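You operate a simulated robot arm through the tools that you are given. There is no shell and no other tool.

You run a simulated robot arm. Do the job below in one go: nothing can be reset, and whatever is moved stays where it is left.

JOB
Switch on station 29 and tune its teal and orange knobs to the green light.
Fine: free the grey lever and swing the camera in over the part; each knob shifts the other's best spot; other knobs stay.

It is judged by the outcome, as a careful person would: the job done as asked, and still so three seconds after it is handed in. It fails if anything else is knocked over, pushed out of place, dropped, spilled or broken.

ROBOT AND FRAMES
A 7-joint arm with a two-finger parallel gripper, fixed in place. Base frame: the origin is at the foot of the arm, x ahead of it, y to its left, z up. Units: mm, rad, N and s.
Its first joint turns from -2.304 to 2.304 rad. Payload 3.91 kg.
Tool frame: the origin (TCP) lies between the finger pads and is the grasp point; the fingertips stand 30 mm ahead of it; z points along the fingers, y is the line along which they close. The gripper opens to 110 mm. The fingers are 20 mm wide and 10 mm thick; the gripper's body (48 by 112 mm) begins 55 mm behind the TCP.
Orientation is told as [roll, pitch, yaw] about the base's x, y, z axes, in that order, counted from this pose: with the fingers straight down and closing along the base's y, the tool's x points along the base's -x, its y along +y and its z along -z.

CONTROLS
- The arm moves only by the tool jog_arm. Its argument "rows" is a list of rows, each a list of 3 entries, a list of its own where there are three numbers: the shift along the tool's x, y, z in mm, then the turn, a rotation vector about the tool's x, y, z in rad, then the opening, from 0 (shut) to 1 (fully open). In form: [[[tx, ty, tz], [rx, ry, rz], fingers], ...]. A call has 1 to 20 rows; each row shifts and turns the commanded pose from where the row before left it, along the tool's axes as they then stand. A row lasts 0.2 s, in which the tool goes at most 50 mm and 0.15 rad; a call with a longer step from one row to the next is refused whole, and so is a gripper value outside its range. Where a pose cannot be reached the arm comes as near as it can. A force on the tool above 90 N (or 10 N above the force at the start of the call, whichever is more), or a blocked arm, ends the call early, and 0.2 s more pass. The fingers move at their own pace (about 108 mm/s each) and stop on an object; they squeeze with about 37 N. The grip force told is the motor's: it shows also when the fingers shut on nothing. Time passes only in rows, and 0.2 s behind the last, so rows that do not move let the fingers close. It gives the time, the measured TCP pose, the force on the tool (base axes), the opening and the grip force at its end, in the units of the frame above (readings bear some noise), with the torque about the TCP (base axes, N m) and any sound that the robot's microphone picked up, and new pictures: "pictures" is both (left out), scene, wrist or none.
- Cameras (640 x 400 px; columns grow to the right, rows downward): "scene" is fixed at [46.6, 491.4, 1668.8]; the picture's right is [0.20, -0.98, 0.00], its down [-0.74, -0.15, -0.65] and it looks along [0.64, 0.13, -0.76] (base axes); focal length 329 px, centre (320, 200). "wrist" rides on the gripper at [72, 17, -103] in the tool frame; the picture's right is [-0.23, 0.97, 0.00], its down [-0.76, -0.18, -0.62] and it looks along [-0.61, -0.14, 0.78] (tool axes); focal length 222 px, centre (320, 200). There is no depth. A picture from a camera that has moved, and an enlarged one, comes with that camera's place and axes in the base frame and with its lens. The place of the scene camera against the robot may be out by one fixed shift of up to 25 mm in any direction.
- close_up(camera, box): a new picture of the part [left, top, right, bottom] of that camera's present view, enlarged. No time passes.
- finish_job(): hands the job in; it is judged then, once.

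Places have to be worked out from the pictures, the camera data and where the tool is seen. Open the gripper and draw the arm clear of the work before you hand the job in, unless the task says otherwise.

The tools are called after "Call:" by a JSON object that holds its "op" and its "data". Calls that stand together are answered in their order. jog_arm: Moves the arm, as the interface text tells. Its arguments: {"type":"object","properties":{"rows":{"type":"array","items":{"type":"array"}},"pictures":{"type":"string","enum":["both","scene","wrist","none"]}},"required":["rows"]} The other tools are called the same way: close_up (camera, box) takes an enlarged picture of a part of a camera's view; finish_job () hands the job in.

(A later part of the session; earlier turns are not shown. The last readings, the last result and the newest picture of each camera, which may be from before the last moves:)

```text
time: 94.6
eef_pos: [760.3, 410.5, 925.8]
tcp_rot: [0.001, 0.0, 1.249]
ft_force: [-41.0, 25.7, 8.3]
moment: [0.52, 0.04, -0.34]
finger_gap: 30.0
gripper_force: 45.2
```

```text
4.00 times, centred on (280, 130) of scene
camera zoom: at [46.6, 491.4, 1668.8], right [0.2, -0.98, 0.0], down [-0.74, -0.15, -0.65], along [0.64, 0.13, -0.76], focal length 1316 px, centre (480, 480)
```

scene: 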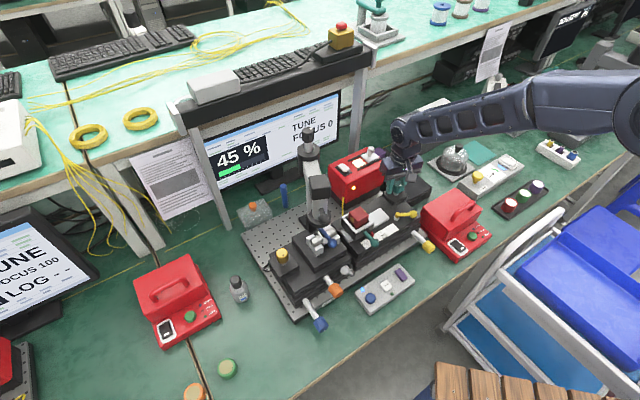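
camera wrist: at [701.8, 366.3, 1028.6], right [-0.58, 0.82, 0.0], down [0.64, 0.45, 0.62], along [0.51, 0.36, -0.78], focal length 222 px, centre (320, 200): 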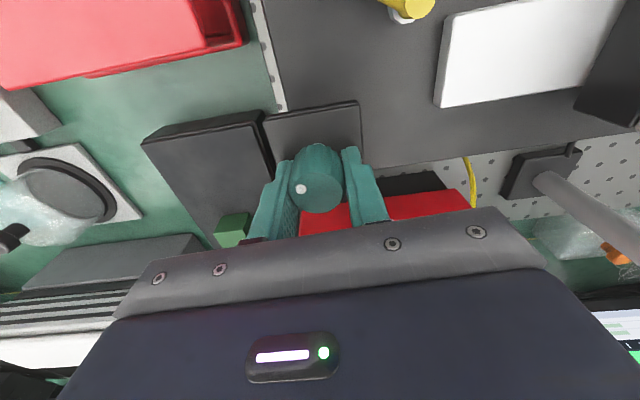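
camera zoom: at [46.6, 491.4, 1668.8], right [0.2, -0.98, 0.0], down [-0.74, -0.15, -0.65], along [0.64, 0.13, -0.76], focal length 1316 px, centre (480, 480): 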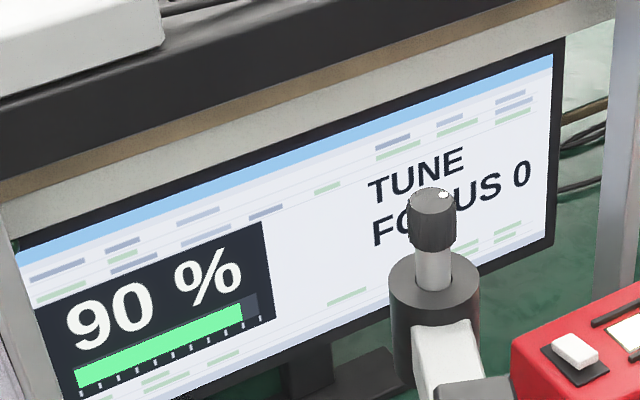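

Holding at 90 % over several steps, so we're near this knob's optimum. I relieve the load and go a little further to find where it starts to fall.

Call:
{"op": "jog_arm", "data": {"rows": [[[-0.4, 1.8, 0], [0, 0, -0.1], 0.1], [[0, 0, 0], [0, 0, 0], 0.1]], "pictures": "none"}}

Call:
{"op": "close_up", "data": {"camera": "scene", "box": [200, 80, 360, 180]}}

Call:
{"op": "jog_arm", "data": {"rows": [[[-0.2, 0.6, 0], [0, 0, -0.1], 0.1], [[0, 0, 0], [0, 0, 0], 0.1]], "pictures": "none"}}

Call:
{"op": "close_up", "data": {"camera": "scene", "box": [200, 80, 360, 180]}}

Call:
{"op": "jog_arm", "data": {"rows": [[[-0.2, 0.6, 0], [0, 0, -0.1], 0.1], [[0, 0, 0], [0, 0, 0], 0.1]], "pictures": "none"}}

Call:
{"op": "close_up", "data": {"camera": "scene", "box": [200, 80, 360, 180]}}

```text
time: 95.2
eef_pos: [759.3, 410.9, 925.1]
tcp_rot: [0.0, -0.002, 1.346]
ft_force: [-36.2, 25.8, 9.3]
moment: [-0.06, 0.42, -0.3]
finger_gap: 29.4
gripper_force: 45.1
```

```text
4.00 times, centred on (280, 130) of scene
camera zoom: at [46.6, 491.4, 1668.8], right [0.2, -0.98, 0.0], down [-0.74, -0.15, -0.65], along [0.64, 0.13, -0.76], focal length 1316 px, centre (480, 480)
```

zoom: 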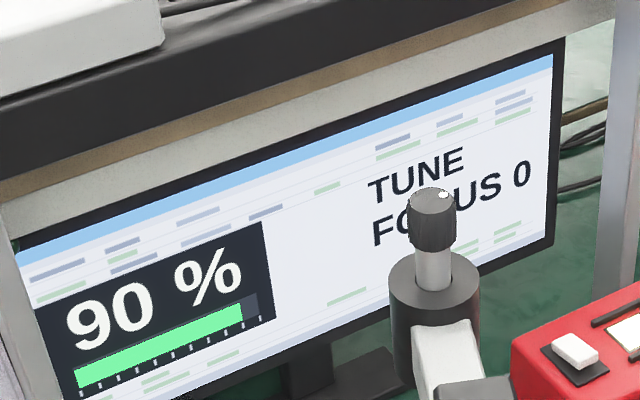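

```text
time: 95.8
eef_pos: [758.3, 411.8, 926.0]
tcp_rot: [-0.001, 0.001, 1.445]
ft_force: [-33.3, 26.3, 6.8]
moment: [0.95, 0.2, -0.24]
finger_gap: 29.5
gripper_force: 44.8
```

```text
4.00 times, centred on (280, 130) of scene
camera zoom: at [46.6, 491.4, 1668.8], right [0.2, -0.98, 0.0], down [-0.74, -0.15, -0.65], along [0.64, 0.13, -0.76], focal length 1316 px, centre (480, 480)
```

zoom: 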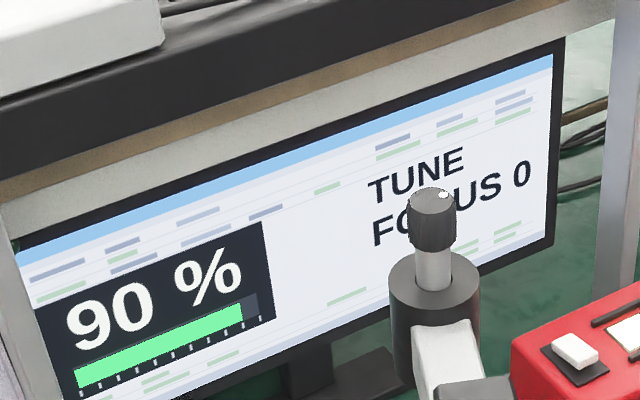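

```text
time: 96.4
eef_pos: [758.2, 411.0, 925.7]
tcp_rot: [-0.001, 0.002, 1.549]
ft_force: [-40.5, 18.7, 4.3]
moment: [0.42, -0.08, -0.24]
finger_gap: 29.7
gripper_force: 45.0
```

```text
4.00 times, centred on (280, 130) of scene
camera zoom: at [46.6, 491.4, 1668.8], right [0.2, -0.98, 0.0], down [-0.74, -0.15, -0.65], along [0.64, 0.13, -0.76], focal length 1316 px, centre (480, 480)
```

zoom: 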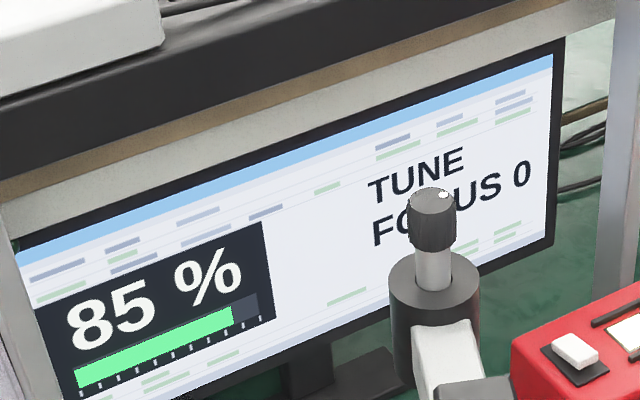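

The 90 % band spans about 0.6 rad and it drops to 85 % beyond, so the optimum is ~0.35 rad back. I return there and release.

Call:
{"op": "jog_arm", "data": {"rows": [[[0, -0.8, 0], [0, 0, 0.12], 0.1], [[0, -0.8, 0], [0, 0, 0.12], 0.1], [[0, 0, 0], [0, 0, 0.1], 0.1], [[0, 0, 0], [0, 0, 0], 0.1]], "pictures": "none"}}

Call:
{"op": "close_up", "data": {"camera": "scene", "box": [200, 80, 360, 180]}}

Call:
{"op": "jog_arm", "data": {"rows": [[[0, 0, 0], [0, 0, 0], 0.36], [[0, 0, 0], [0, 0, 0], 0.36], [[0, 0, -40], [0, 0, 0], 0.36], [[0, 0, -45], [0, 0, 0], 0.36], [[0, 0, -45], [0, 0, 0], 0.36], [[0, 0, -45], [0, 0, 0], 0], [[0, 0, 0], [0, 0, 0], 0]], "pictures": "both"}}

Call:
{"op": "close_up", "data": {"camera": "scene", "box": [200, 80, 360, 180]}}

Call:
{"op": "close_up", "data": {"camera": "scene", "box": [350, 260, 420, 320]}}

```text
time: 97.4
eef_pos: [760.8, 411.5, 924.8]
tcp_rot: [-0.002, 0.002, 1.203]
ft_force: [-32.5, 12.2, -0.5]
moment: [-1.16, 0.77, -0.26]
finger_gap: 29.8
gripper_force: 45.5
```

```text
4.00 times, centred on (280, 130) of scene
camera zoom: at [46.6, 491.4, 1668.8], right [0.2, -0.98, 0.0], down [-0.74, -0.15, -0.65], along [0.64, 0.13, -0.76], focal length 1316 px, centre (480, 480)
```

zoom: 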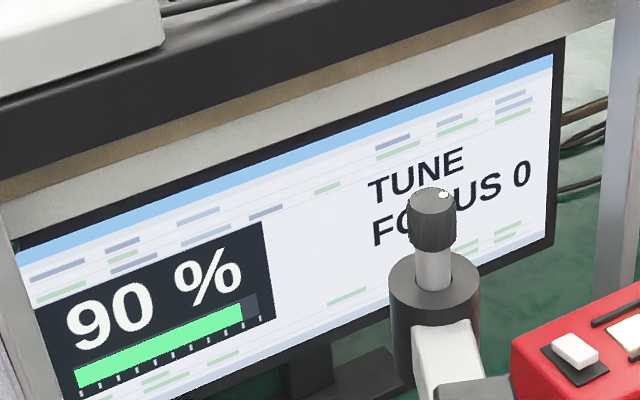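

```text
time: 99.0
eef_pos: [758.5, 410.0, 1098.8]
tcp_rot: [0.0, 0.001, 1.206]
ft_force: [-0.5, 0.4, 0.6]
moment: [-0.03, 0.0, 0.04]
finger_gap: 0.0
gripper_force: 36.7
camera wrist: at [716.0, 348.3, 1201.6], right [-0.83, 0.56, 0.0], down [0.44, 0.65, 0.62], along [0.35, 0.52, -0.78], focal length 222 px, centre (320, 200)
```

scene: 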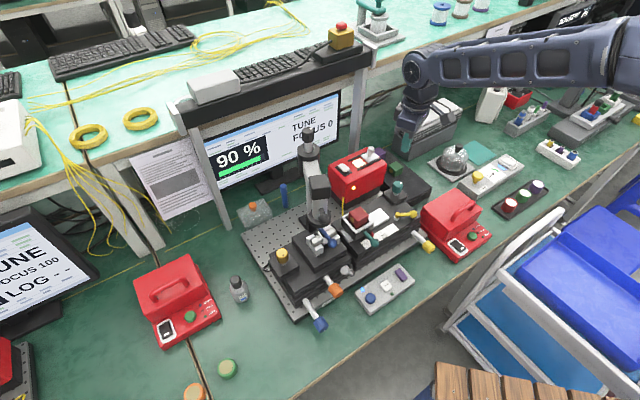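
wrist: 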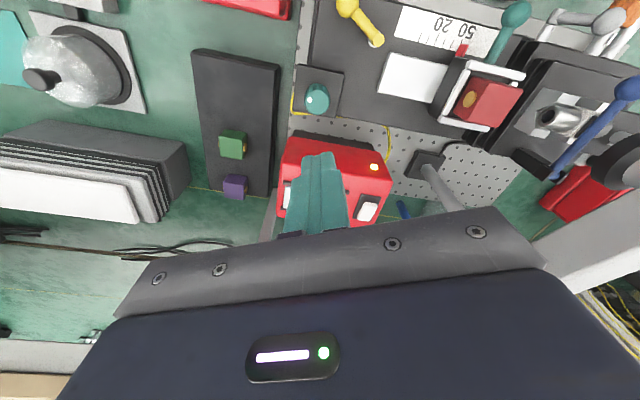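

```text
4.00 times, centred on (280, 130) of scene
camera zoom: at [46.6, 491.4, 1668.8], right [0.2, -0.98, 0.0], down [-0.74, -0.15, -0.65], along [0.64, 0.13, -0.76], focal length 1316 px, centre (480, 480)
```

zoom: 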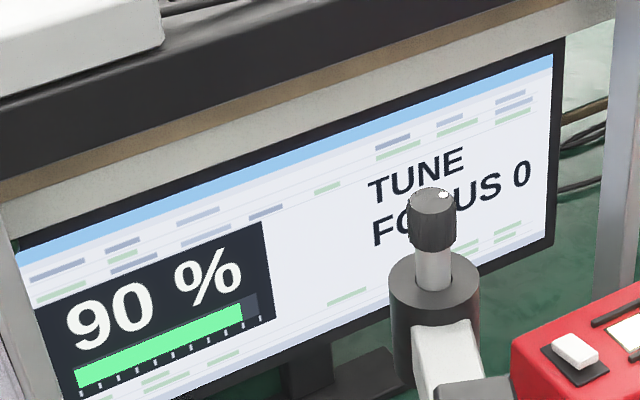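

```text
6.67 times, centred on (385, 290) of scene
camera zoom: at [46.6, 491.4, 1668.8], right [0.2, -0.98, 0.0], down [-0.74, -0.15, -0.65], along [0.64, 0.13, -0.76], focal length 2193 px, centre (-113, -400)
```

zoom: 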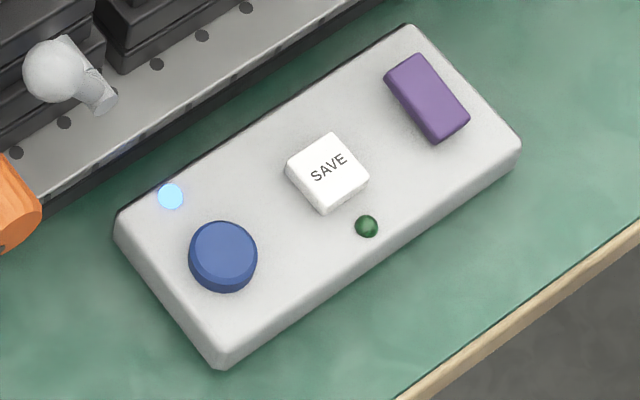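

90 % holds after releasing, the pendant's green light is still dark. Next is the orange knob: I move to its front side and tilt the tool 0.8 rad so the fingers can straddle the knob and roll about its axis.

Call:
{"op": "jog_arm", "data": {"rows": [[[0, 0, 0], [0, 0, 0.137], 0.4], [[0, 0, 0], [0, 0, 0.136], 0.4], [[0, 0, 0], [0, 0, 0.136], 0.4], [[24.7, 36.7, 0], [0, 0, 0], 0.4], [[24.7, 36.7, 0], [0, 0, 0], 0.4], [[24.7, 36.7, 0], [0, 0, 0], 0.4], [[24.7, 36.7, 0], [0, 0, 0], 0.4], [[24.7, 36.7, 0], [0, 0, 0], 0.4], [[24.7, 36.7, 0], [0, 0, 0], 0.4], [[24.7, 36.7, 0], [0, 0, 0], 0.4], [[24.7, 36.7, 0], [0, 0, 0], 0.4], [[24.7, 36.7, 0], [0, 0, 0], 0.4], [[0, 0, 0], [0, -0.133, 0], 0.4], [[0, 0, 0], [0, -0.133, 0], 0.4], [[0, 0, 0], [0, -0.133, 0], 0.4], [[0, 0, 0], [0, -0.133, 0], 0.4], [[0, 0, 0], [0, -0.134, 0], 0.4], [[0, 0, 0], [0, -0.134, 0], 0.4], [[0, 0, 0], [0, 0, 0], 0.4]], "pictures": "both"}}

Call:
{"op": "close_up", "data": {"camera": "wrist", "box": [220, 0, 460, 180]}}

```text
time: 103.0
eef_pos: [369.4, 483.0, 1098.9]
tcp_rot: [0.001, -0.8, 0.797]
ft_force: [0.3, 0.3, 0.8]
moment: [0.01, -0.02, -0.01]
finger_gap: 43.6
gripper_force: 0.0
camera wrist: at [269.7, 405.3, 1119.8], right [-0.59, 0.79, 0.16], down [0.19, -0.06, 0.98], along [0.79, 0.6, -0.11], focal length 222 px, centre (320, 200)
```

scene: 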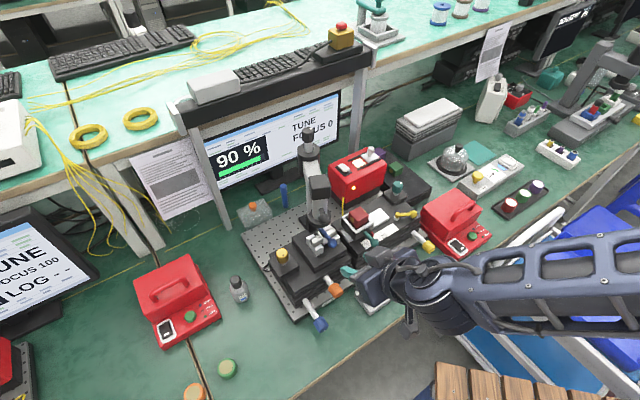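
wrist: 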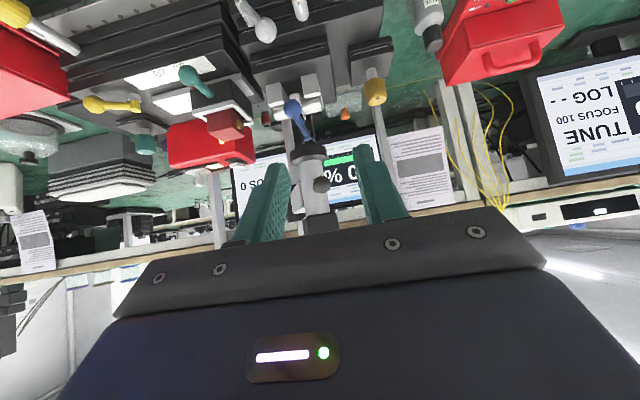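

```text
2.22 times, centred on (340, 90) of wrist
camera zoom: at [269.7, 405.3, 1119.8], right [-0.59, 0.79, 0.16], down [0.19, -0.06, 0.98], along [0.79, 0.6, -0.11], focal length 494 px, centre (276, 444)
```

zoom: 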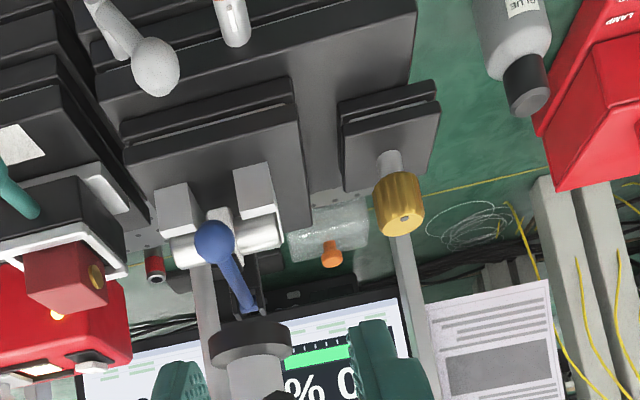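

The view confirms the lens stands right over the silver part. I descend in front of the orange knob and look before advancing onto it.

Call:
{"op": "jog_arm", "data": {"rows": [[[29.4, 0, 28.6], [0, 0, 0], 0.42], [[29.4, 0, 28.6], [0, 0, 0], 0.42], [[29.4, 0, 28.6], [0, 0, 0], 0.42], [[29.4, 0, 28.6], [0, 0, 0], 0.42], [[0, 0, 0], [0, 0, 0], 0.42]], "pictures": "both"}}

Call:
{"op": "close_up", "data": {"camera": "wrist", "box": [240, 60, 400, 220]}}

```text
time: 104.2
eef_pos: [369.5, 481.5, 931.5]
tcp_rot: [0.0, -0.799, 0.798]
ft_force: [-0.1, 0.2, 0.0]
moment: [0.0, -0.01, -0.01]
finger_gap: 46.1
gripper_force: 0.0
camera wrist: at [269.8, 404.0, 951.5], right [-0.59, 0.79, 0.16], down [0.19, -0.06, 0.98], along [0.79, 0.6, -0.11], focal length 222 px, centre (320, 200)
```

scene: 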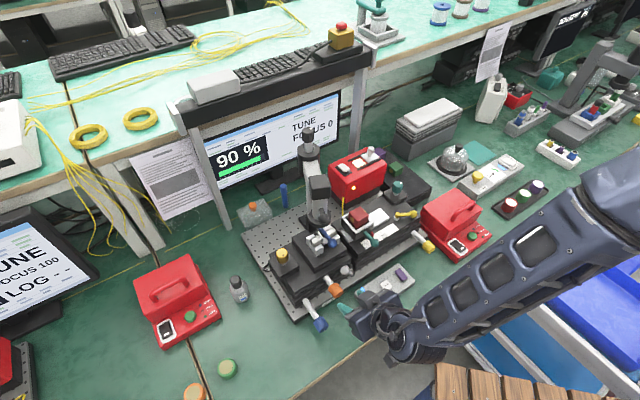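
wrist: 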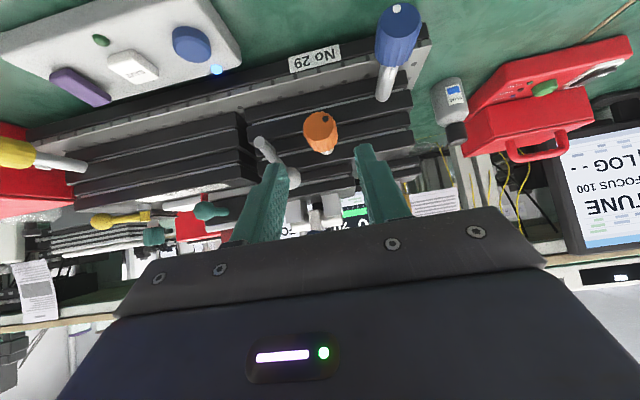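

```text
2.50 times, centred on (320, 140) of wrist
camera zoom: at [269.8, 404.0, 951.5], right [-0.59, 0.79, 0.16], down [0.19, -0.06, 0.98], along [0.79, 0.6, -0.11], focal length 555 px, centre (320, 350)
```

zoom: 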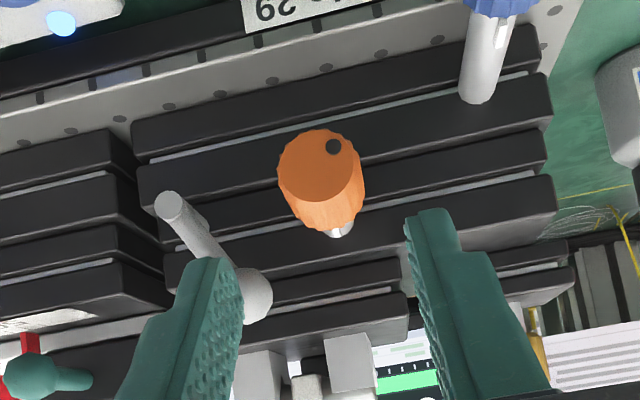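

The orange knob is centred between the fingers, its face ~86 mm ahead. I advance onto it along the tool axis.

Call:
{"op": "jog_arm", "data": {"rows": [[[-1, 0.5, 30], [0, 0, 0], 0.42], [[-1, 0.5, 30], [0, 0, 0], 0.42], [[0, 0, 15], [0, 0, 0], 0.42], [[0, 0, 0], [0, 0, 0], 0.42]], "pictures": "wrist"}}

Call:
{"op": "close_up", "data": {"camera": "wrist", "box": [240, 80, 400, 240]}}

Call:
{"op": "close_up", "data": {"camera": "scene", "box": [290, 250, 386, 350]}}

```text
time: 105.2
eef_pos: [408.1, 521.0, 883.7]
tcp_rot: [0.001, -0.8, 0.798]
ft_force: [0.0, -0.4, -0.5]
moment: [-0.02, 0.04, 0.02]
finger_gap: 46.3
gripper_force: 0.0
camera wrist: at [308.8, 444.1, 904.2], right [-0.59, 0.79, 0.16], down [0.19, -0.06, 0.98], along [0.79, 0.6, -0.11], focal length 222 px, centre (320, 200)
```

wrist: 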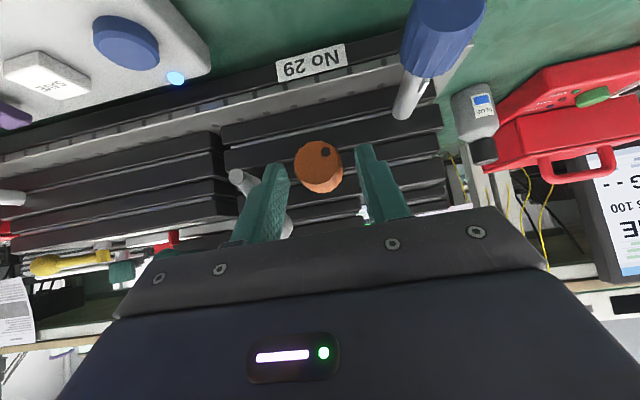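

```text
2.50 times, centred on (320, 160) of wrist
camera zoom: at [308.8, 444.1, 904.2], right [-0.59, 0.79, 0.16], down [0.19, -0.06, 0.98], along [0.79, 0.6, -0.11], focal length 555 px, centre (320, 300)
```

zoom: 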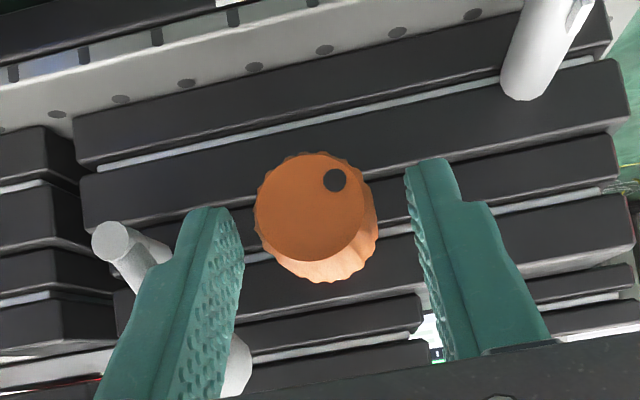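

```text
4.00 times, centred on (338, 300) of scene
camera zoom: at [46.6, 491.4, 1668.8], right [0.2, -0.98, 0.0], down [-0.74, -0.15, -0.65], along [0.64, 0.13, -0.76], focal length 1316 px, centre (248, -200)
```

zoom: 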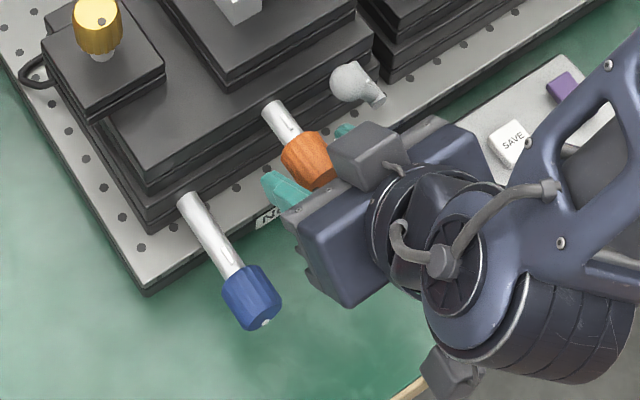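

Slight correction: the face is ~15 mm ahead. I move the last bit, close on the knob, and check the loads.

Call:
{"op": "jog_arm", "data": {"rows": [[[3, 0, 18], [0, 0, 0], 0.42], [[0, 0, 0], [0, 0, 0], 0.42], [[0, 0, 0], [0, 0, 0], 0.1], [[0, 0, 0], [0, 0, 0], 0.1], [[0, 0, 0], [0, 0, 0], 0.1]], "pictures": "wrist"}}

Call:
{"op": "close_up", "data": {"camera": "wrist", "box": [240, 80, 400, 240]}}

Call:
{"op": "close_up", "data": {"camera": "scene", "box": [200, 80, 360, 180]}}

```text
time: 106.4
eef_pos: [416.8, 529.9, 870.0]
tcp_rot: [-0.002, -0.8, 0.795]
ft_force: [12.7, -13.9, -1.1]
moment: [0.51, -0.55, -1.19]
finger_gap: 30.0
gripper_force: 45.2
camera wrist: at [316.8, 452.1, 890.4], right [-0.58, 0.8, 0.16], down [0.18, -0.06, 0.98], along [0.79, 0.6, -0.11], focal length 222 px, centre (320, 200)
```

wrist: 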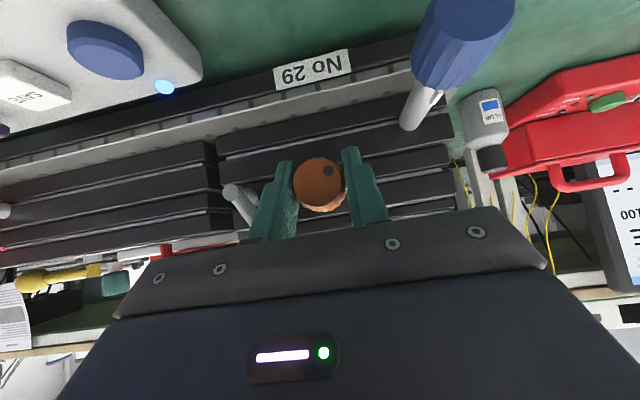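

```text
2.50 times, centred on (320, 160) of wrist
camera zoom: at [316.8, 452.1, 890.4], right [-0.58, 0.8, 0.16], down [0.18, -0.06, 0.98], along [0.79, 0.6, -0.11], focal length 555 px, centre (320, 300)
```

zoom: 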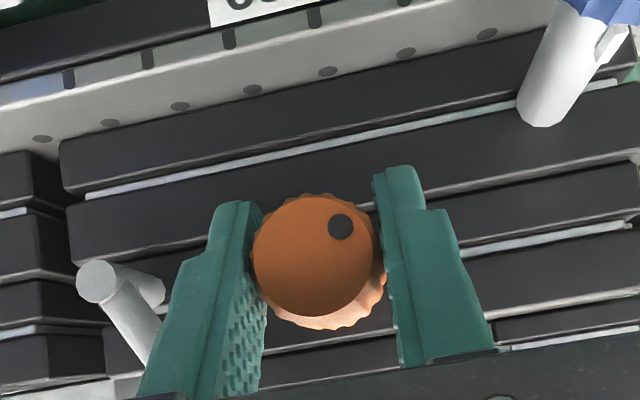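

```text
4.00 times, centred on (280, 130) of scene
camera zoom: at [46.6, 491.4, 1668.8], right [0.2, -0.98, 0.0], down [-0.74, -0.15, -0.65], along [0.64, 0.13, -0.76], focal length 1316 px, centre (480, 480)
```

zoom: 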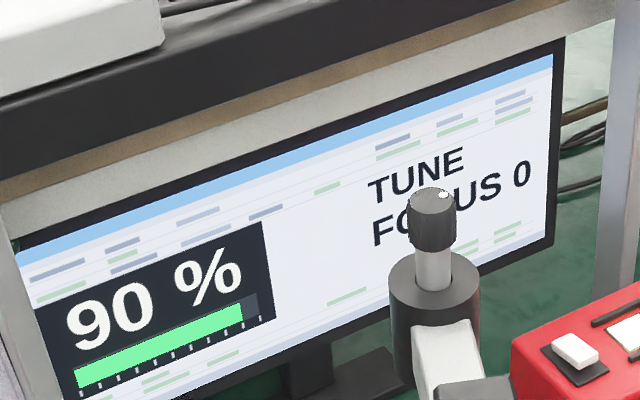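

Gripped (30.0 mm). I relieve the small side load and roll about the knob's axis by +0.15 rad to see the effect.

Call:
{"op": "jog_arm", "data": {"rows": [[[0, -0.5, 0], [0, 0, 0], 0.1], [[0, 0, 0], [-0.1045, 0, 0.1076], 0.1], [[0, 0, 0], [0, 0, 0], 0.1]], "pictures": "none"}}

Call:
{"op": "close_up", "data": {"camera": "scene", "box": [200, 80, 360, 180]}}

Call:
{"op": "close_up", "data": {"camera": "wrist", "box": [240, 80, 400, 240]}}

```text
time: 107.2
eef_pos: [416.3, 528.5, 869.4]
tcp_rot: [0.214, -0.789, 0.642]
ft_force: [23.3, -15.1, 11.1]
moment: [-0.86, 0.73, -0.93]
finger_gap: 29.8
gripper_force: 45.2
```

```text
4.00 times, centred on (280, 130) of scene
camera zoom: at [46.6, 491.4, 1668.8], right [0.2, -0.98, 0.0], down [-0.74, -0.15, -0.65], along [0.64, 0.13, -0.76], focal length 1316 px, centre (480, 480)
```

zoom: 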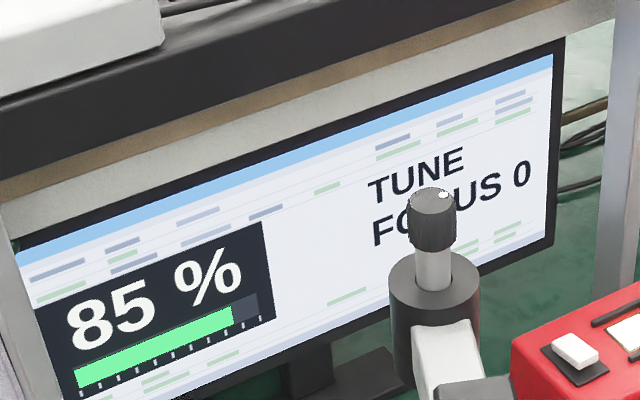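

```text
2.50 times, centred on (320, 160) of wrist
camera zoom: at [319.3, 449.7, 892.7], right [-0.56, 0.77, 0.31], down [0.29, -0.17, 0.94], along [0.78, 0.62, -0.13], focal length 555 px, centre (320, 300)
```

zoom: 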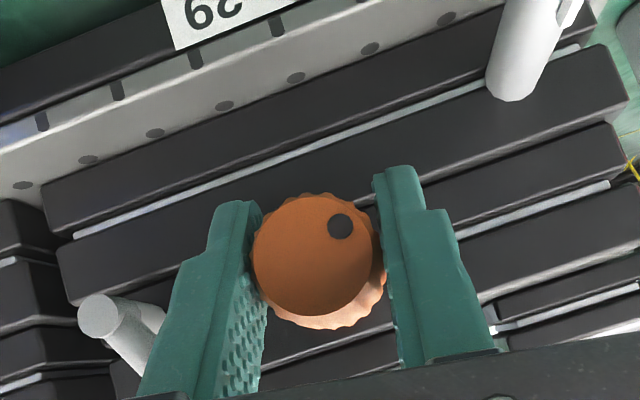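

It works (orange axis responds) and fell to 85 %, so I roll the other way past the start.

Call:
{"op": "jog_arm", "data": {"rows": [[[0, -0.4, 0], [0.1045, 0, -0.1076], 0.1], [[0, 0, 0], [0.07, 0, -0.0717], 0.1], [[0, 0, 0], [0, 0, 0], 0.1]], "pictures": "none"}}

Call:
{"op": "close_up", "data": {"camera": "scene", "box": [200, 80, 360, 180]}}

Call:
{"op": "jog_arm", "data": {"rows": [[[0, 0, 0], [0.07, 0, -0.0717], 0.1], [[0, 0, 0], [0, 0, 0], 0.1]], "pictures": "none"}}

Call:
{"op": "close_up", "data": {"camera": "scene", "box": [200, 80, 360, 180]}}

```text
time: 108.0
eef_pos: [415.4, 529.4, 869.9]
tcp_rot: [-0.144, -0.796, 0.899]
ft_force: [30.6, -1.1, 0.2]
moment: [0.55, -0.65, -0.85]
finger_gap: 29.9
gripper_force: 45.0
```

```text
4.00 times, centred on (280, 130) of scene
camera zoom: at [46.6, 491.4, 1668.8], right [0.2, -0.98, 0.0], down [-0.74, -0.15, -0.65], along [0.64, 0.13, -0.76], focal length 1316 px, centre (480, 480)
```

zoom: 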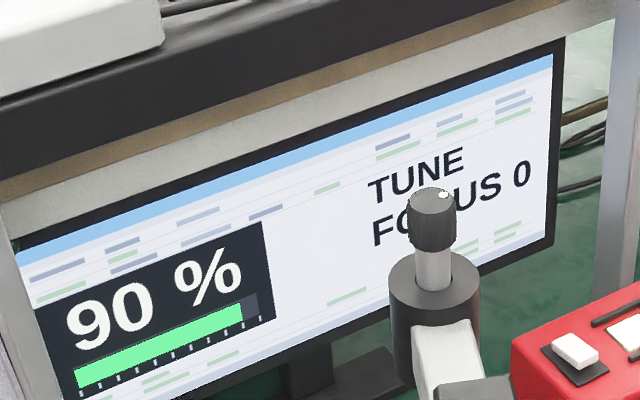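

```text
time: 108.6
eef_pos: [416.2, 528.8, 870.3]
tcp_rot: [-0.287, -0.779, 1.0]
ft_force: [31.2, 2.4, 7.6]
moment: [0.64, -0.71, -0.68]
finger_gap: 29.8
gripper_force: 44.8
```

```text
4.00 times, centred on (280, 130) of scene
camera zoom: at [46.6, 491.4, 1668.8], right [0.2, -0.98, 0.0], down [-0.74, -0.15, -0.65], along [0.64, 0.13, -0.76], focal length 1316 px, centre (480, 480)
```

zoom: 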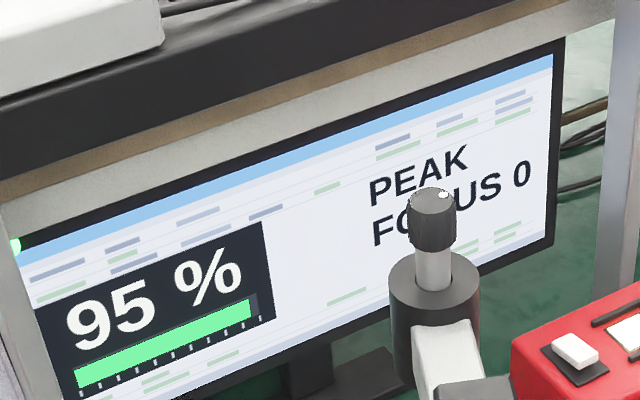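

The screen now says PEAK at 95 % and a green light has come on at the monitor's corner. I go slightly further to centre in the peak zone for margin.

Call:
{"op": "jog_arm", "data": {"rows": [[[0, 0, 0], [0.049, 0, -0.0502], 0.1], [[0, 0, 0], [0, 0, 0], 0.1]], "pictures": "none"}}

Call:
{"op": "close_up", "data": {"camera": "scene", "box": [180, 80, 360, 190]}}

Call:
{"op": "jog_arm", "data": {"rows": [[[0, 0, 0], [0.049, 0, -0.0502], 0.1], [[0, 0, 0], [0, 0, 0], 0.1]], "pictures": "none"}}

Call:
{"op": "close_up", "data": {"camera": "scene", "box": [180, 80, 360, 190]}}

```text
time: 109.2
eef_pos: [414.8, 529.7, 869.7]
tcp_rot: [-0.38, -0.763, 1.066]
ft_force: [24.2, 11.6, 10.2]
moment: [0.51, -0.59, -0.82]
finger_gap: 30.1
gripper_force: 45.6
```

```text
3.56 times, centred on (270, 135) of scene
camera zoom: at [46.6, 491.4, 1668.8], right [0.2, -0.98, 0.0], down [-0.74, -0.15, -0.65], along [0.64, 0.13, -0.76], focal length 1170 px, centre (498, 431)
```

zoom: 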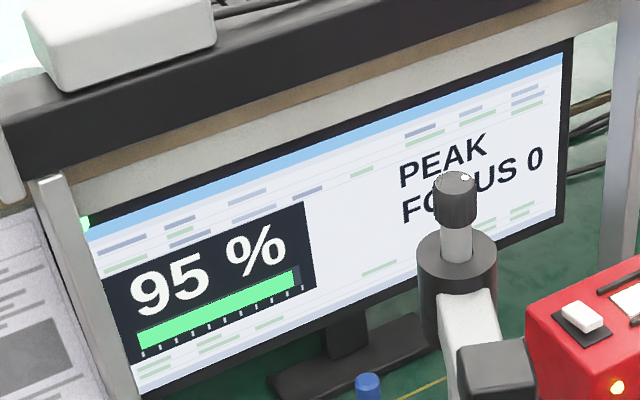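

```text
time: 109.8
eef_pos: [414.9, 529.3, 870.0]
tcp_rot: [-0.472, -0.741, 1.13]
ft_force: [19.3, 22.1, 12.7]
moment: [0.52, -0.57, -0.75]
finger_gap: 29.8
gripper_force: 45.1
```

```text
3.56 times, centred on (270, 135) of scene
camera zoom: at [46.6, 491.4, 1668.8], right [0.2, -0.98, 0.0], down [-0.74, -0.15, -0.65], along [0.64, 0.13, -0.76], focal length 1170 px, centre (498, 431)
```

zoom: 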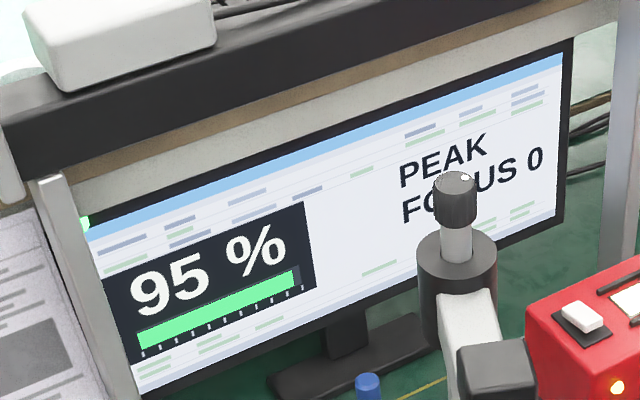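

Still PEAK. I go on a bit to find 100 % or the far edge of the band.

Call:
{"op": "jog_arm", "data": {"rows": [[[0, 0, 0], [0.049, 0, -0.0502], 0.1], [[0, 0, 0], [0, 0, 0], 0.1]], "pictures": "scene"}}

Call:
{"op": "close_up", "data": {"camera": "scene", "box": [180, 80, 360, 190]}}

Call:
{"op": "close_up", "data": {"camera": "scene", "box": [280, 250, 400, 350]}}

```text
time: 110.4
eef_pos: [414.7, 528.7, 871.0]
tcp_rot: [-0.56, -0.716, 1.186]
ft_force: [12.2, 20.4, 13.1]
moment: [0.54, -0.58, -0.73]
finger_gap: 29.8
gripper_force: 45.3
```

scene: 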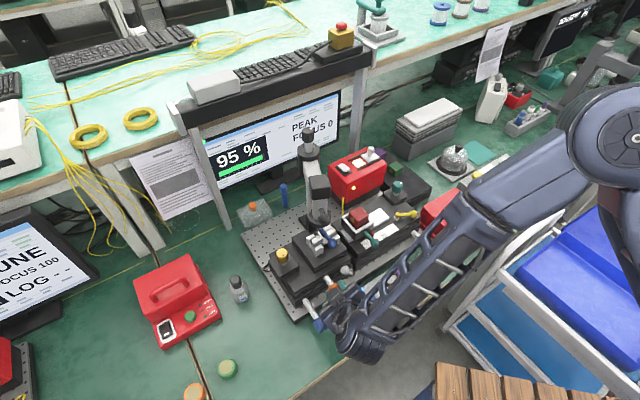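

```text
3.56 times, centred on (270, 135) of scene
camera zoom: at [46.6, 491.4, 1668.8], right [0.2, -0.98, 0.0], down [-0.74, -0.15, -0.65], along [0.64, 0.13, -0.76], focal length 1170 px, centre (498, 431)
```

zoom: 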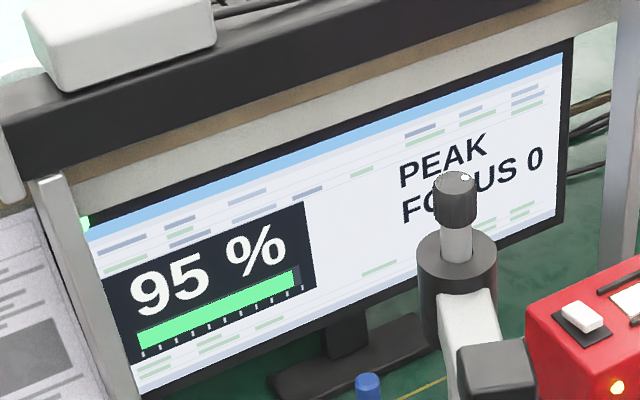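

```text
4.00 times, centred on (340, 300) of scene
camera zoom: at [46.6, 491.4, 1668.8], right [0.2, -0.98, 0.0], down [-0.74, -0.15, -0.65], along [0.64, 0.13, -0.76], focal length 1316 px, centre (240, -200)
```

zoom: 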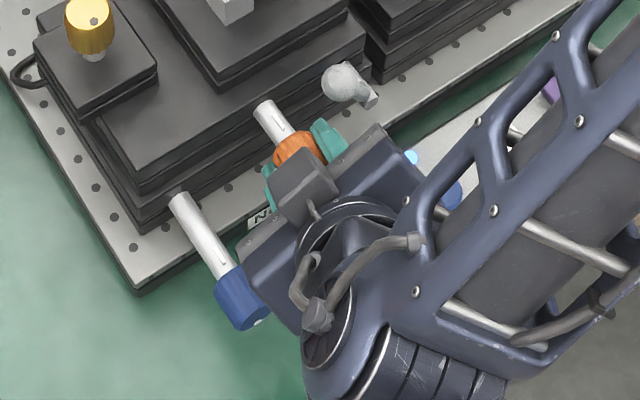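

PEAK persists across at least 0.2 rad, but the hand's edge is getting near the blue knob, so I stop here. I open, back straight out, and then roll the hand upright clear of everything.

Call:
{"op": "jog_arm", "data": {"rows": [[[0, 0, 0], [0, 0, 0], 0.3], [[0, 0, 0], [0, 0, 0], 0.42], [[0, 0, -25], [0, 0, 0], 0.42], [[0, 0, -35], [0, 0, 0], 0.42], [[0, 0, -40], [0, 0, 0], 0.42], [[-15, 0, -30], [-0.09, 0, 0.0926], 0.42], [[-15, 0, -30], [-0.09, 0, 0.0926], 0.42], [[0, 0, 0], [-0.1045, 0, 0.1076], 0.42], [[0, 0, 0], [0, 0, 0], 0.42]], "pictures": "both"}}

Call:
{"op": "close_up", "data": {"camera": "scene", "box": [180, 80, 360, 190]}}

Call:
{"op": "close_up", "data": {"camera": "scene", "box": [280, 240, 420, 340]}}

```text
time: 112.4
eef_pos: [311.9, 498.4, 991.8]
tcp_rot: [-0.003, -0.798, 0.798]
ft_force: [0.7, 0.2, -0.4]
moment: [0.01, 0.0, -0.01]
finger_gap: 46.0
gripper_force: 0.0
camera wrist: at [212.8, 421.0, 1012.7], right [-0.59, 0.79, 0.16], down [0.18, -0.06, 0.98], along [0.79, 0.6, -0.11], focal length 222 px, centre (320, 200)
```

scene: 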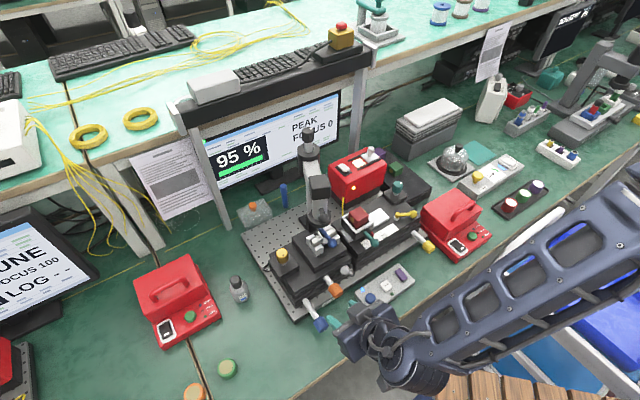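
wrist: 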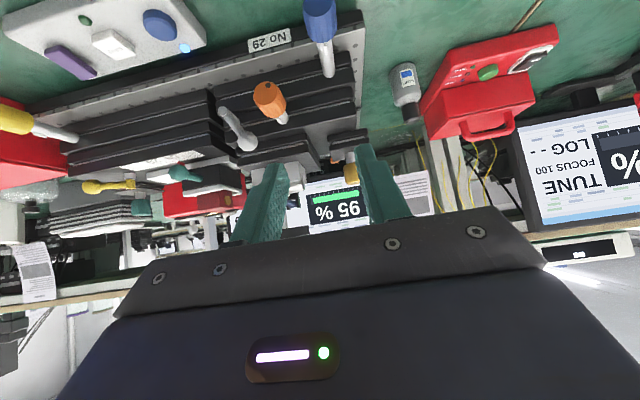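

```text
3.56 times, centred on (270, 135) of scene
camera zoom: at [46.6, 491.4, 1668.8], right [0.2, -0.98, 0.0], down [-0.74, -0.15, -0.65], along [0.64, 0.13, -0.76], focal length 1170 px, centre (498, 431)
```

zoom: 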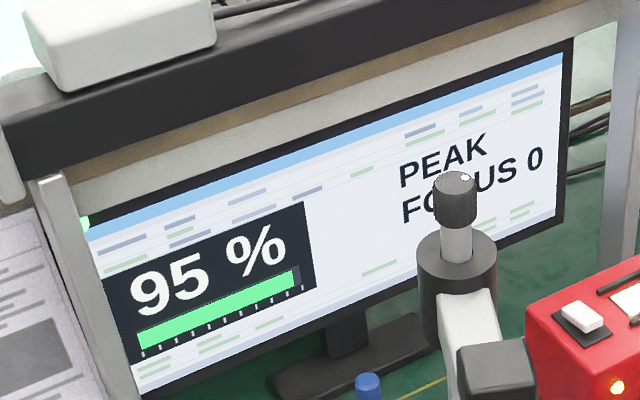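

```text
4.00 times, centred on (350, 290) of scene
camera zoom: at [46.6, 491.4, 1668.8], right [0.2, -0.98, 0.0], down [-0.74, -0.15, -0.65], along [0.64, 0.13, -0.76], focal length 1316 px, centre (200, -160)
```

zoom: 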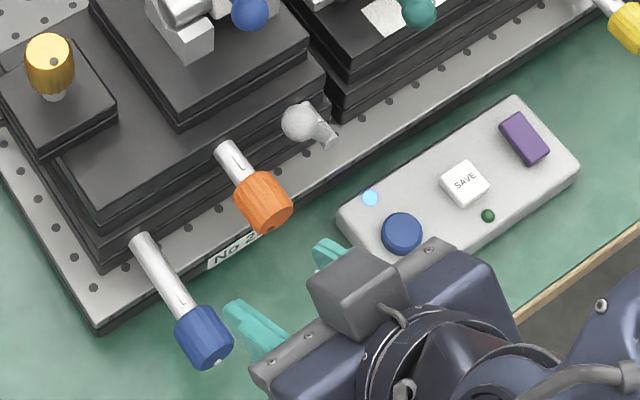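

PEAK and the green light hold after letting go, and the other knobs look untouched. The focus still reads 0 though, and I never read it for arm angles between park and ~198°, so I return to the camera's ball handle to check that range.

Call:
{"op": "jog_arm", "data": {"rows": [[[-32.3, 0, -31.4], [0, 0, 0], 0.42], [[-32.3, 0, -31.4], [0, 0, 0], 0.42], [[-32.3, 0, -31.4], [0, 0, 0], 0.42], [[-32.3, 0, -31.4], [0, 0, 0], 0.42], [[0, 0, 0], [0.0854, 0, 0.0829], 0.42], [[0, 0, 0], [0.0854, 0, 0.0829], 0.42], [[0, 0, 0], [0.0854, 0, 0.0829], 0.42], [[0, 0, 0], [0, 0.1, 0], 0.42], [[-36.8, -0.9, 31], [0, 0, 0], 0.42], [[-36.8, -0.9, 31], [0, 0, 0], 0.42], [[0, 0, 0], [0, 0, 0], 0.42]], "pictures": "wrist"}}

Call:
{"op": "close_up", "data": {"camera": "wrist", "box": [240, 60, 400, 220]}}

```text
time: 114.8
eef_pos: [403.0, 536.0, 1171.6]
tcp_rot: [-0.004, -0.703, 0.442]
ft_force: [-0.9, 0.4, 0.1]
moment: [-0.04, -0.01, 0.03]
finger_gap: 46.5
gripper_force: 0.0
camera wrist: at [284.9, 498.6, 1203.0], right [-0.26, 0.96, 0.14], down [0.24, -0.08, 0.97], along [0.94, 0.28, -0.21], focal length 222 px, centre (320, 200)
```

wrist: 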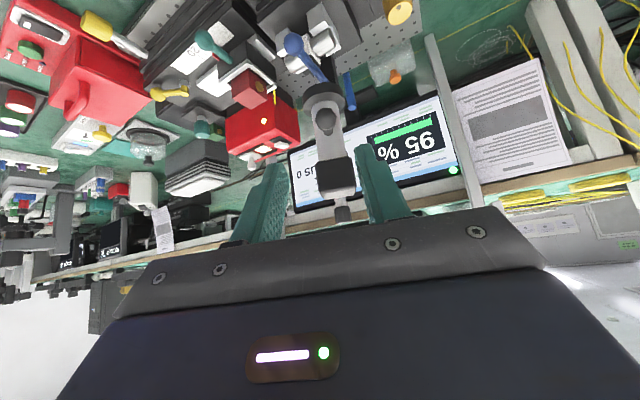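

```text
2.50 times, centred on (320, 140) of wrist
camera zoom: at [284.9, 498.6, 1203.0], right [-0.26, 0.96, 0.14], down [0.24, -0.08, 0.97], along [0.94, 0.28, -0.21], focal length 555 px, centre (320, 350)
```

zoom: 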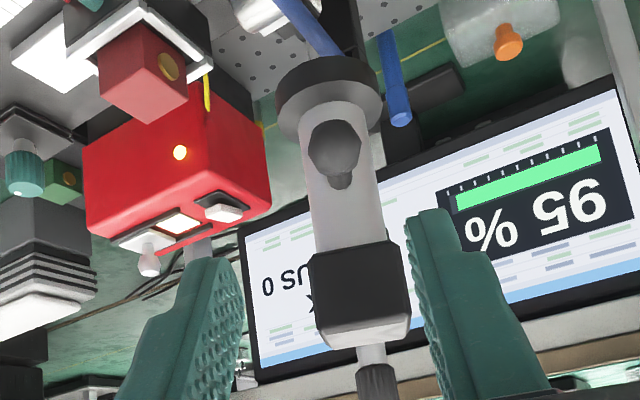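

I advance around the ball again.

Call:
{"op": "jog_arm", "data": {"rows": [[[2, 3.5, 35], [0, 0, 0], 0.42], [[0, 0, 40], [0, 0, 0], 0.42], [[0, 0, 37], [0, 0, 0], 0.42], [[0, 0, 0], [0, 0, 0], 0.42]], "pictures": "wrist"}}

Call:
{"op": "close_up", "data": {"camera": "wrist", "box": [240, 60, 400, 240]}}

```text
time: 115.8
eef_pos: [465.1, 567.0, 1085.0]
tcp_rot: [-0.004, -0.7, 0.443]
ft_force: [0.2, 0.8, 0.0]
moment: [0.01, -0.01, -0.02]
finger_gap: 46.2
gripper_force: 0.0
camera wrist: at [347.0, 530.6, 1117.7], right [-0.26, 0.96, 0.14], down [0.24, -0.08, 0.97], along [0.94, 0.28, -0.21], focal length 222 px, centre (320, 200)
```

wrist: 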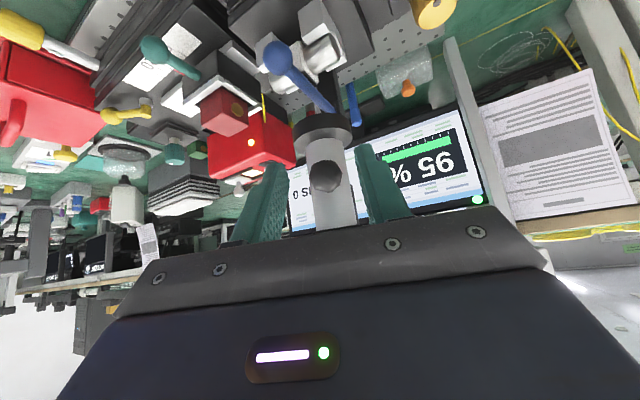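

```text
2.22 times, centred on (320, 150) of wrist
camera zoom: at [347.0, 530.6, 1117.7], right [-0.26, 0.96, 0.14], down [0.24, -0.08, 0.97], along [0.94, 0.28, -0.21], focal length 494 px, centre (320, 311)
```

zoom: 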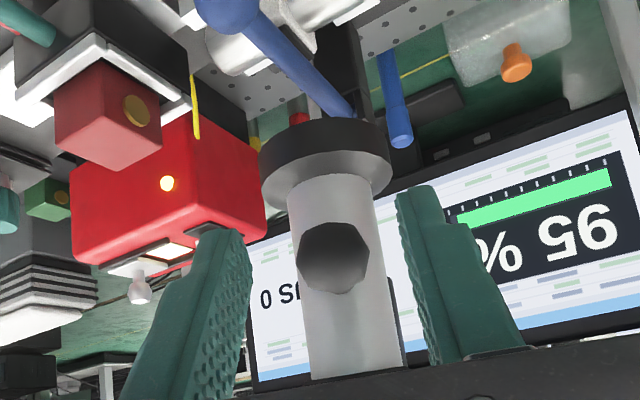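

I narrow the gap and scan toward the park side, reading the focus at each ~3° step.

Call:
{"op": "jog_arm", "data": {"rows": [[[0, 0, 0], [0, 0, 0], 0.22], [[0, 10.2, 0], [0.0322, 0, 0.0383], 0.22], [[0, 10.2, 0], [0.0322, 0, 0.0383], 0.22], [[0, 0, 0], [0, 0, 0], 0.22]], "pictures": "scene"}}

Call:
{"op": "jog_arm", "data": {"rows": [[[0, 10.2, 0], [0.0322, 0, 0.0383], 0.22], [[0, 0, 0], [0, 0, 0], 0.22]], "pictures": "scene"}}

Call:
{"op": "jog_arm", "data": {"rows": [[[0, 10.2, 0], [0.0322, 0, 0.0383], 0.22], [[0, 0, 0], [0, 0, 0], 0.22]], "pictures": "scene"}}

Call:
{"op": "jog_arm", "data": {"rows": [[[0, 10.2, 0], [0.0322, 0, 0.0383], 0.22], [[0, 0, 0], [0, 0, 0], 0.22]], "pictures": "scene"}}

Call:
{"op": "jog_arm", "data": {"rows": [[[0, 10.2, 0], [0.0322, 0, 0.0383], 0.22], [[0, 0, 0], [0, 0, 0], 0.22]], "pictures": "both"}}

```text
time: 116.8
eef_pos: [456.8, 586.1, 1086.4]
tcp_rot: [-0.003, -0.701, 0.341]
ft_force: [-0.8, -0.5, 0.0]
moment: [0.01, -0.04, -0.01]
finger_gap: 24.3
gripper_force: 0.0
```

scene: 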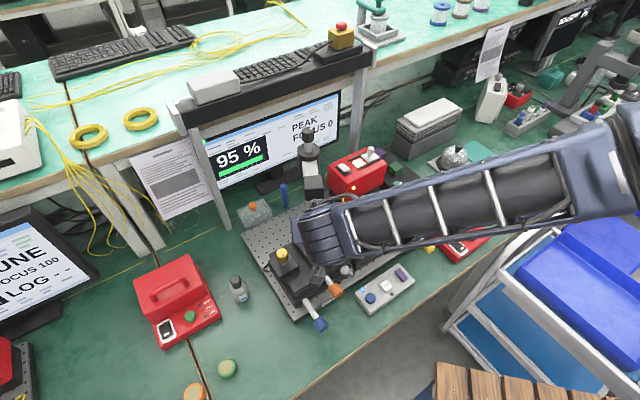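

```text
time: 117.4
eef_pos: [452.3, 597.0, 1085.8]
tcp_rot: [-0.004, -0.701, 0.29]
ft_force: [0.6, -0.8, 0.2]
moment: [0.04, -0.01, 0.0]
finger_gap: 23.9
gripper_force: 0.0
```

scene: 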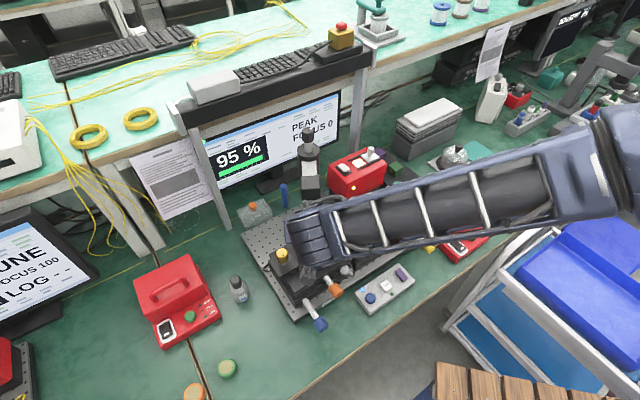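

```text
time: 118.0
eef_pos: [448.5, 606.1, 1084.8]
tcp_rot: [-0.003, -0.702, 0.241]
ft_force: [0.1, 0.4, 0.5]
moment: [0.0, -0.01, 0.0]
finger_gap: 24.0
gripper_force: 0.1
```

scene: 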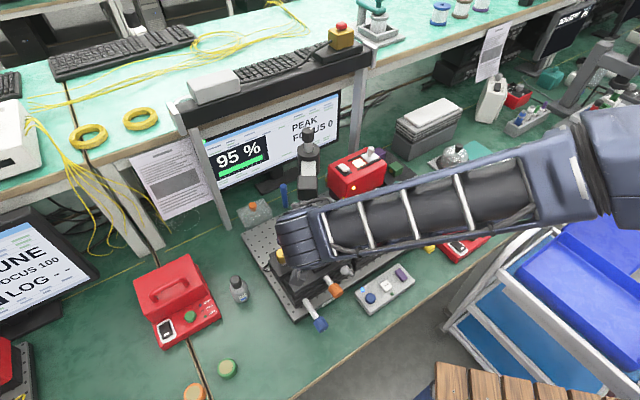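

```text
time: 118.6
eef_pos: [447.4, 616.1, 1085.8]
tcp_rot: [-0.003, -0.702, 0.19]
ft_force: [0.2, -0.9, 0.0]
moment: [-0.01, -0.01, 0.02]
finger_gap: 24.0
gripper_force: 0.1
```

scene: 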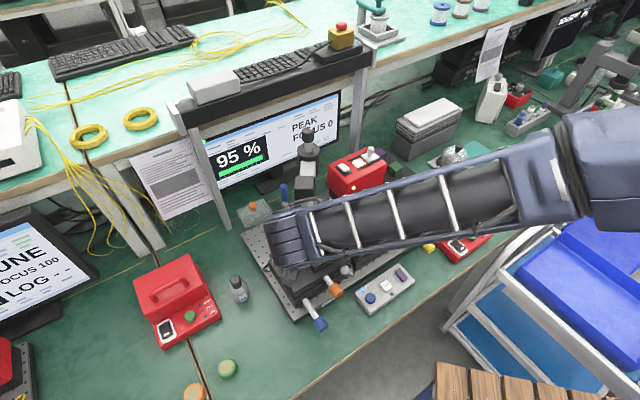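

```text
time: 119.2
eef_pos: [445.3, 626.7, 1084.3]
tcp_rot: [-0.002, -0.701, 0.14]
ft_force: [0.5, -0.1, -0.2]
moment: [-0.01, -0.02, -0.01]
finger_gap: 24.2
gripper_force: 0.0
camera wrist: at [321.2, 626.1, 1118.1], right [0.04, 0.99, 0.14], down [0.2, -0.15, 0.97], along [0.98, -0.01, -0.21], focal length 222 px, centre (320, 200)
```

scene: 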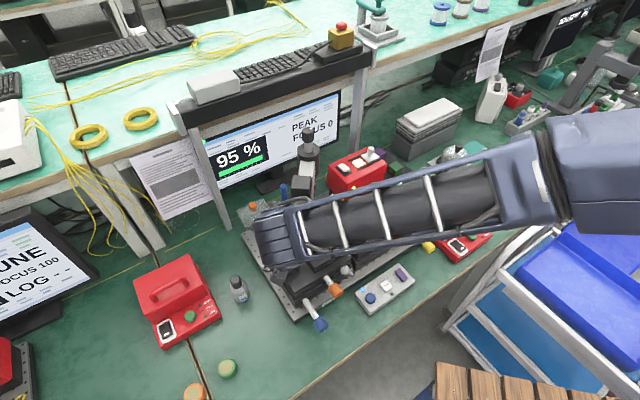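
wrist: 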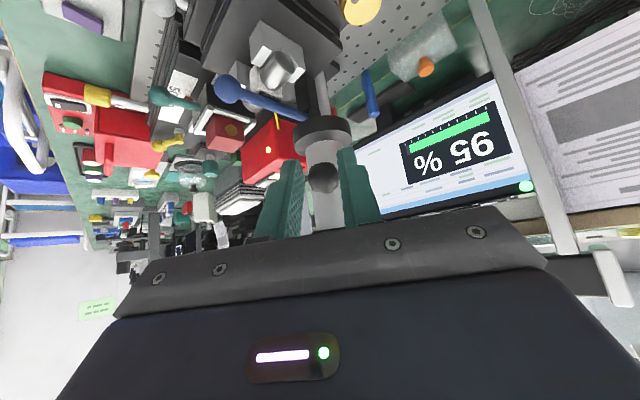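

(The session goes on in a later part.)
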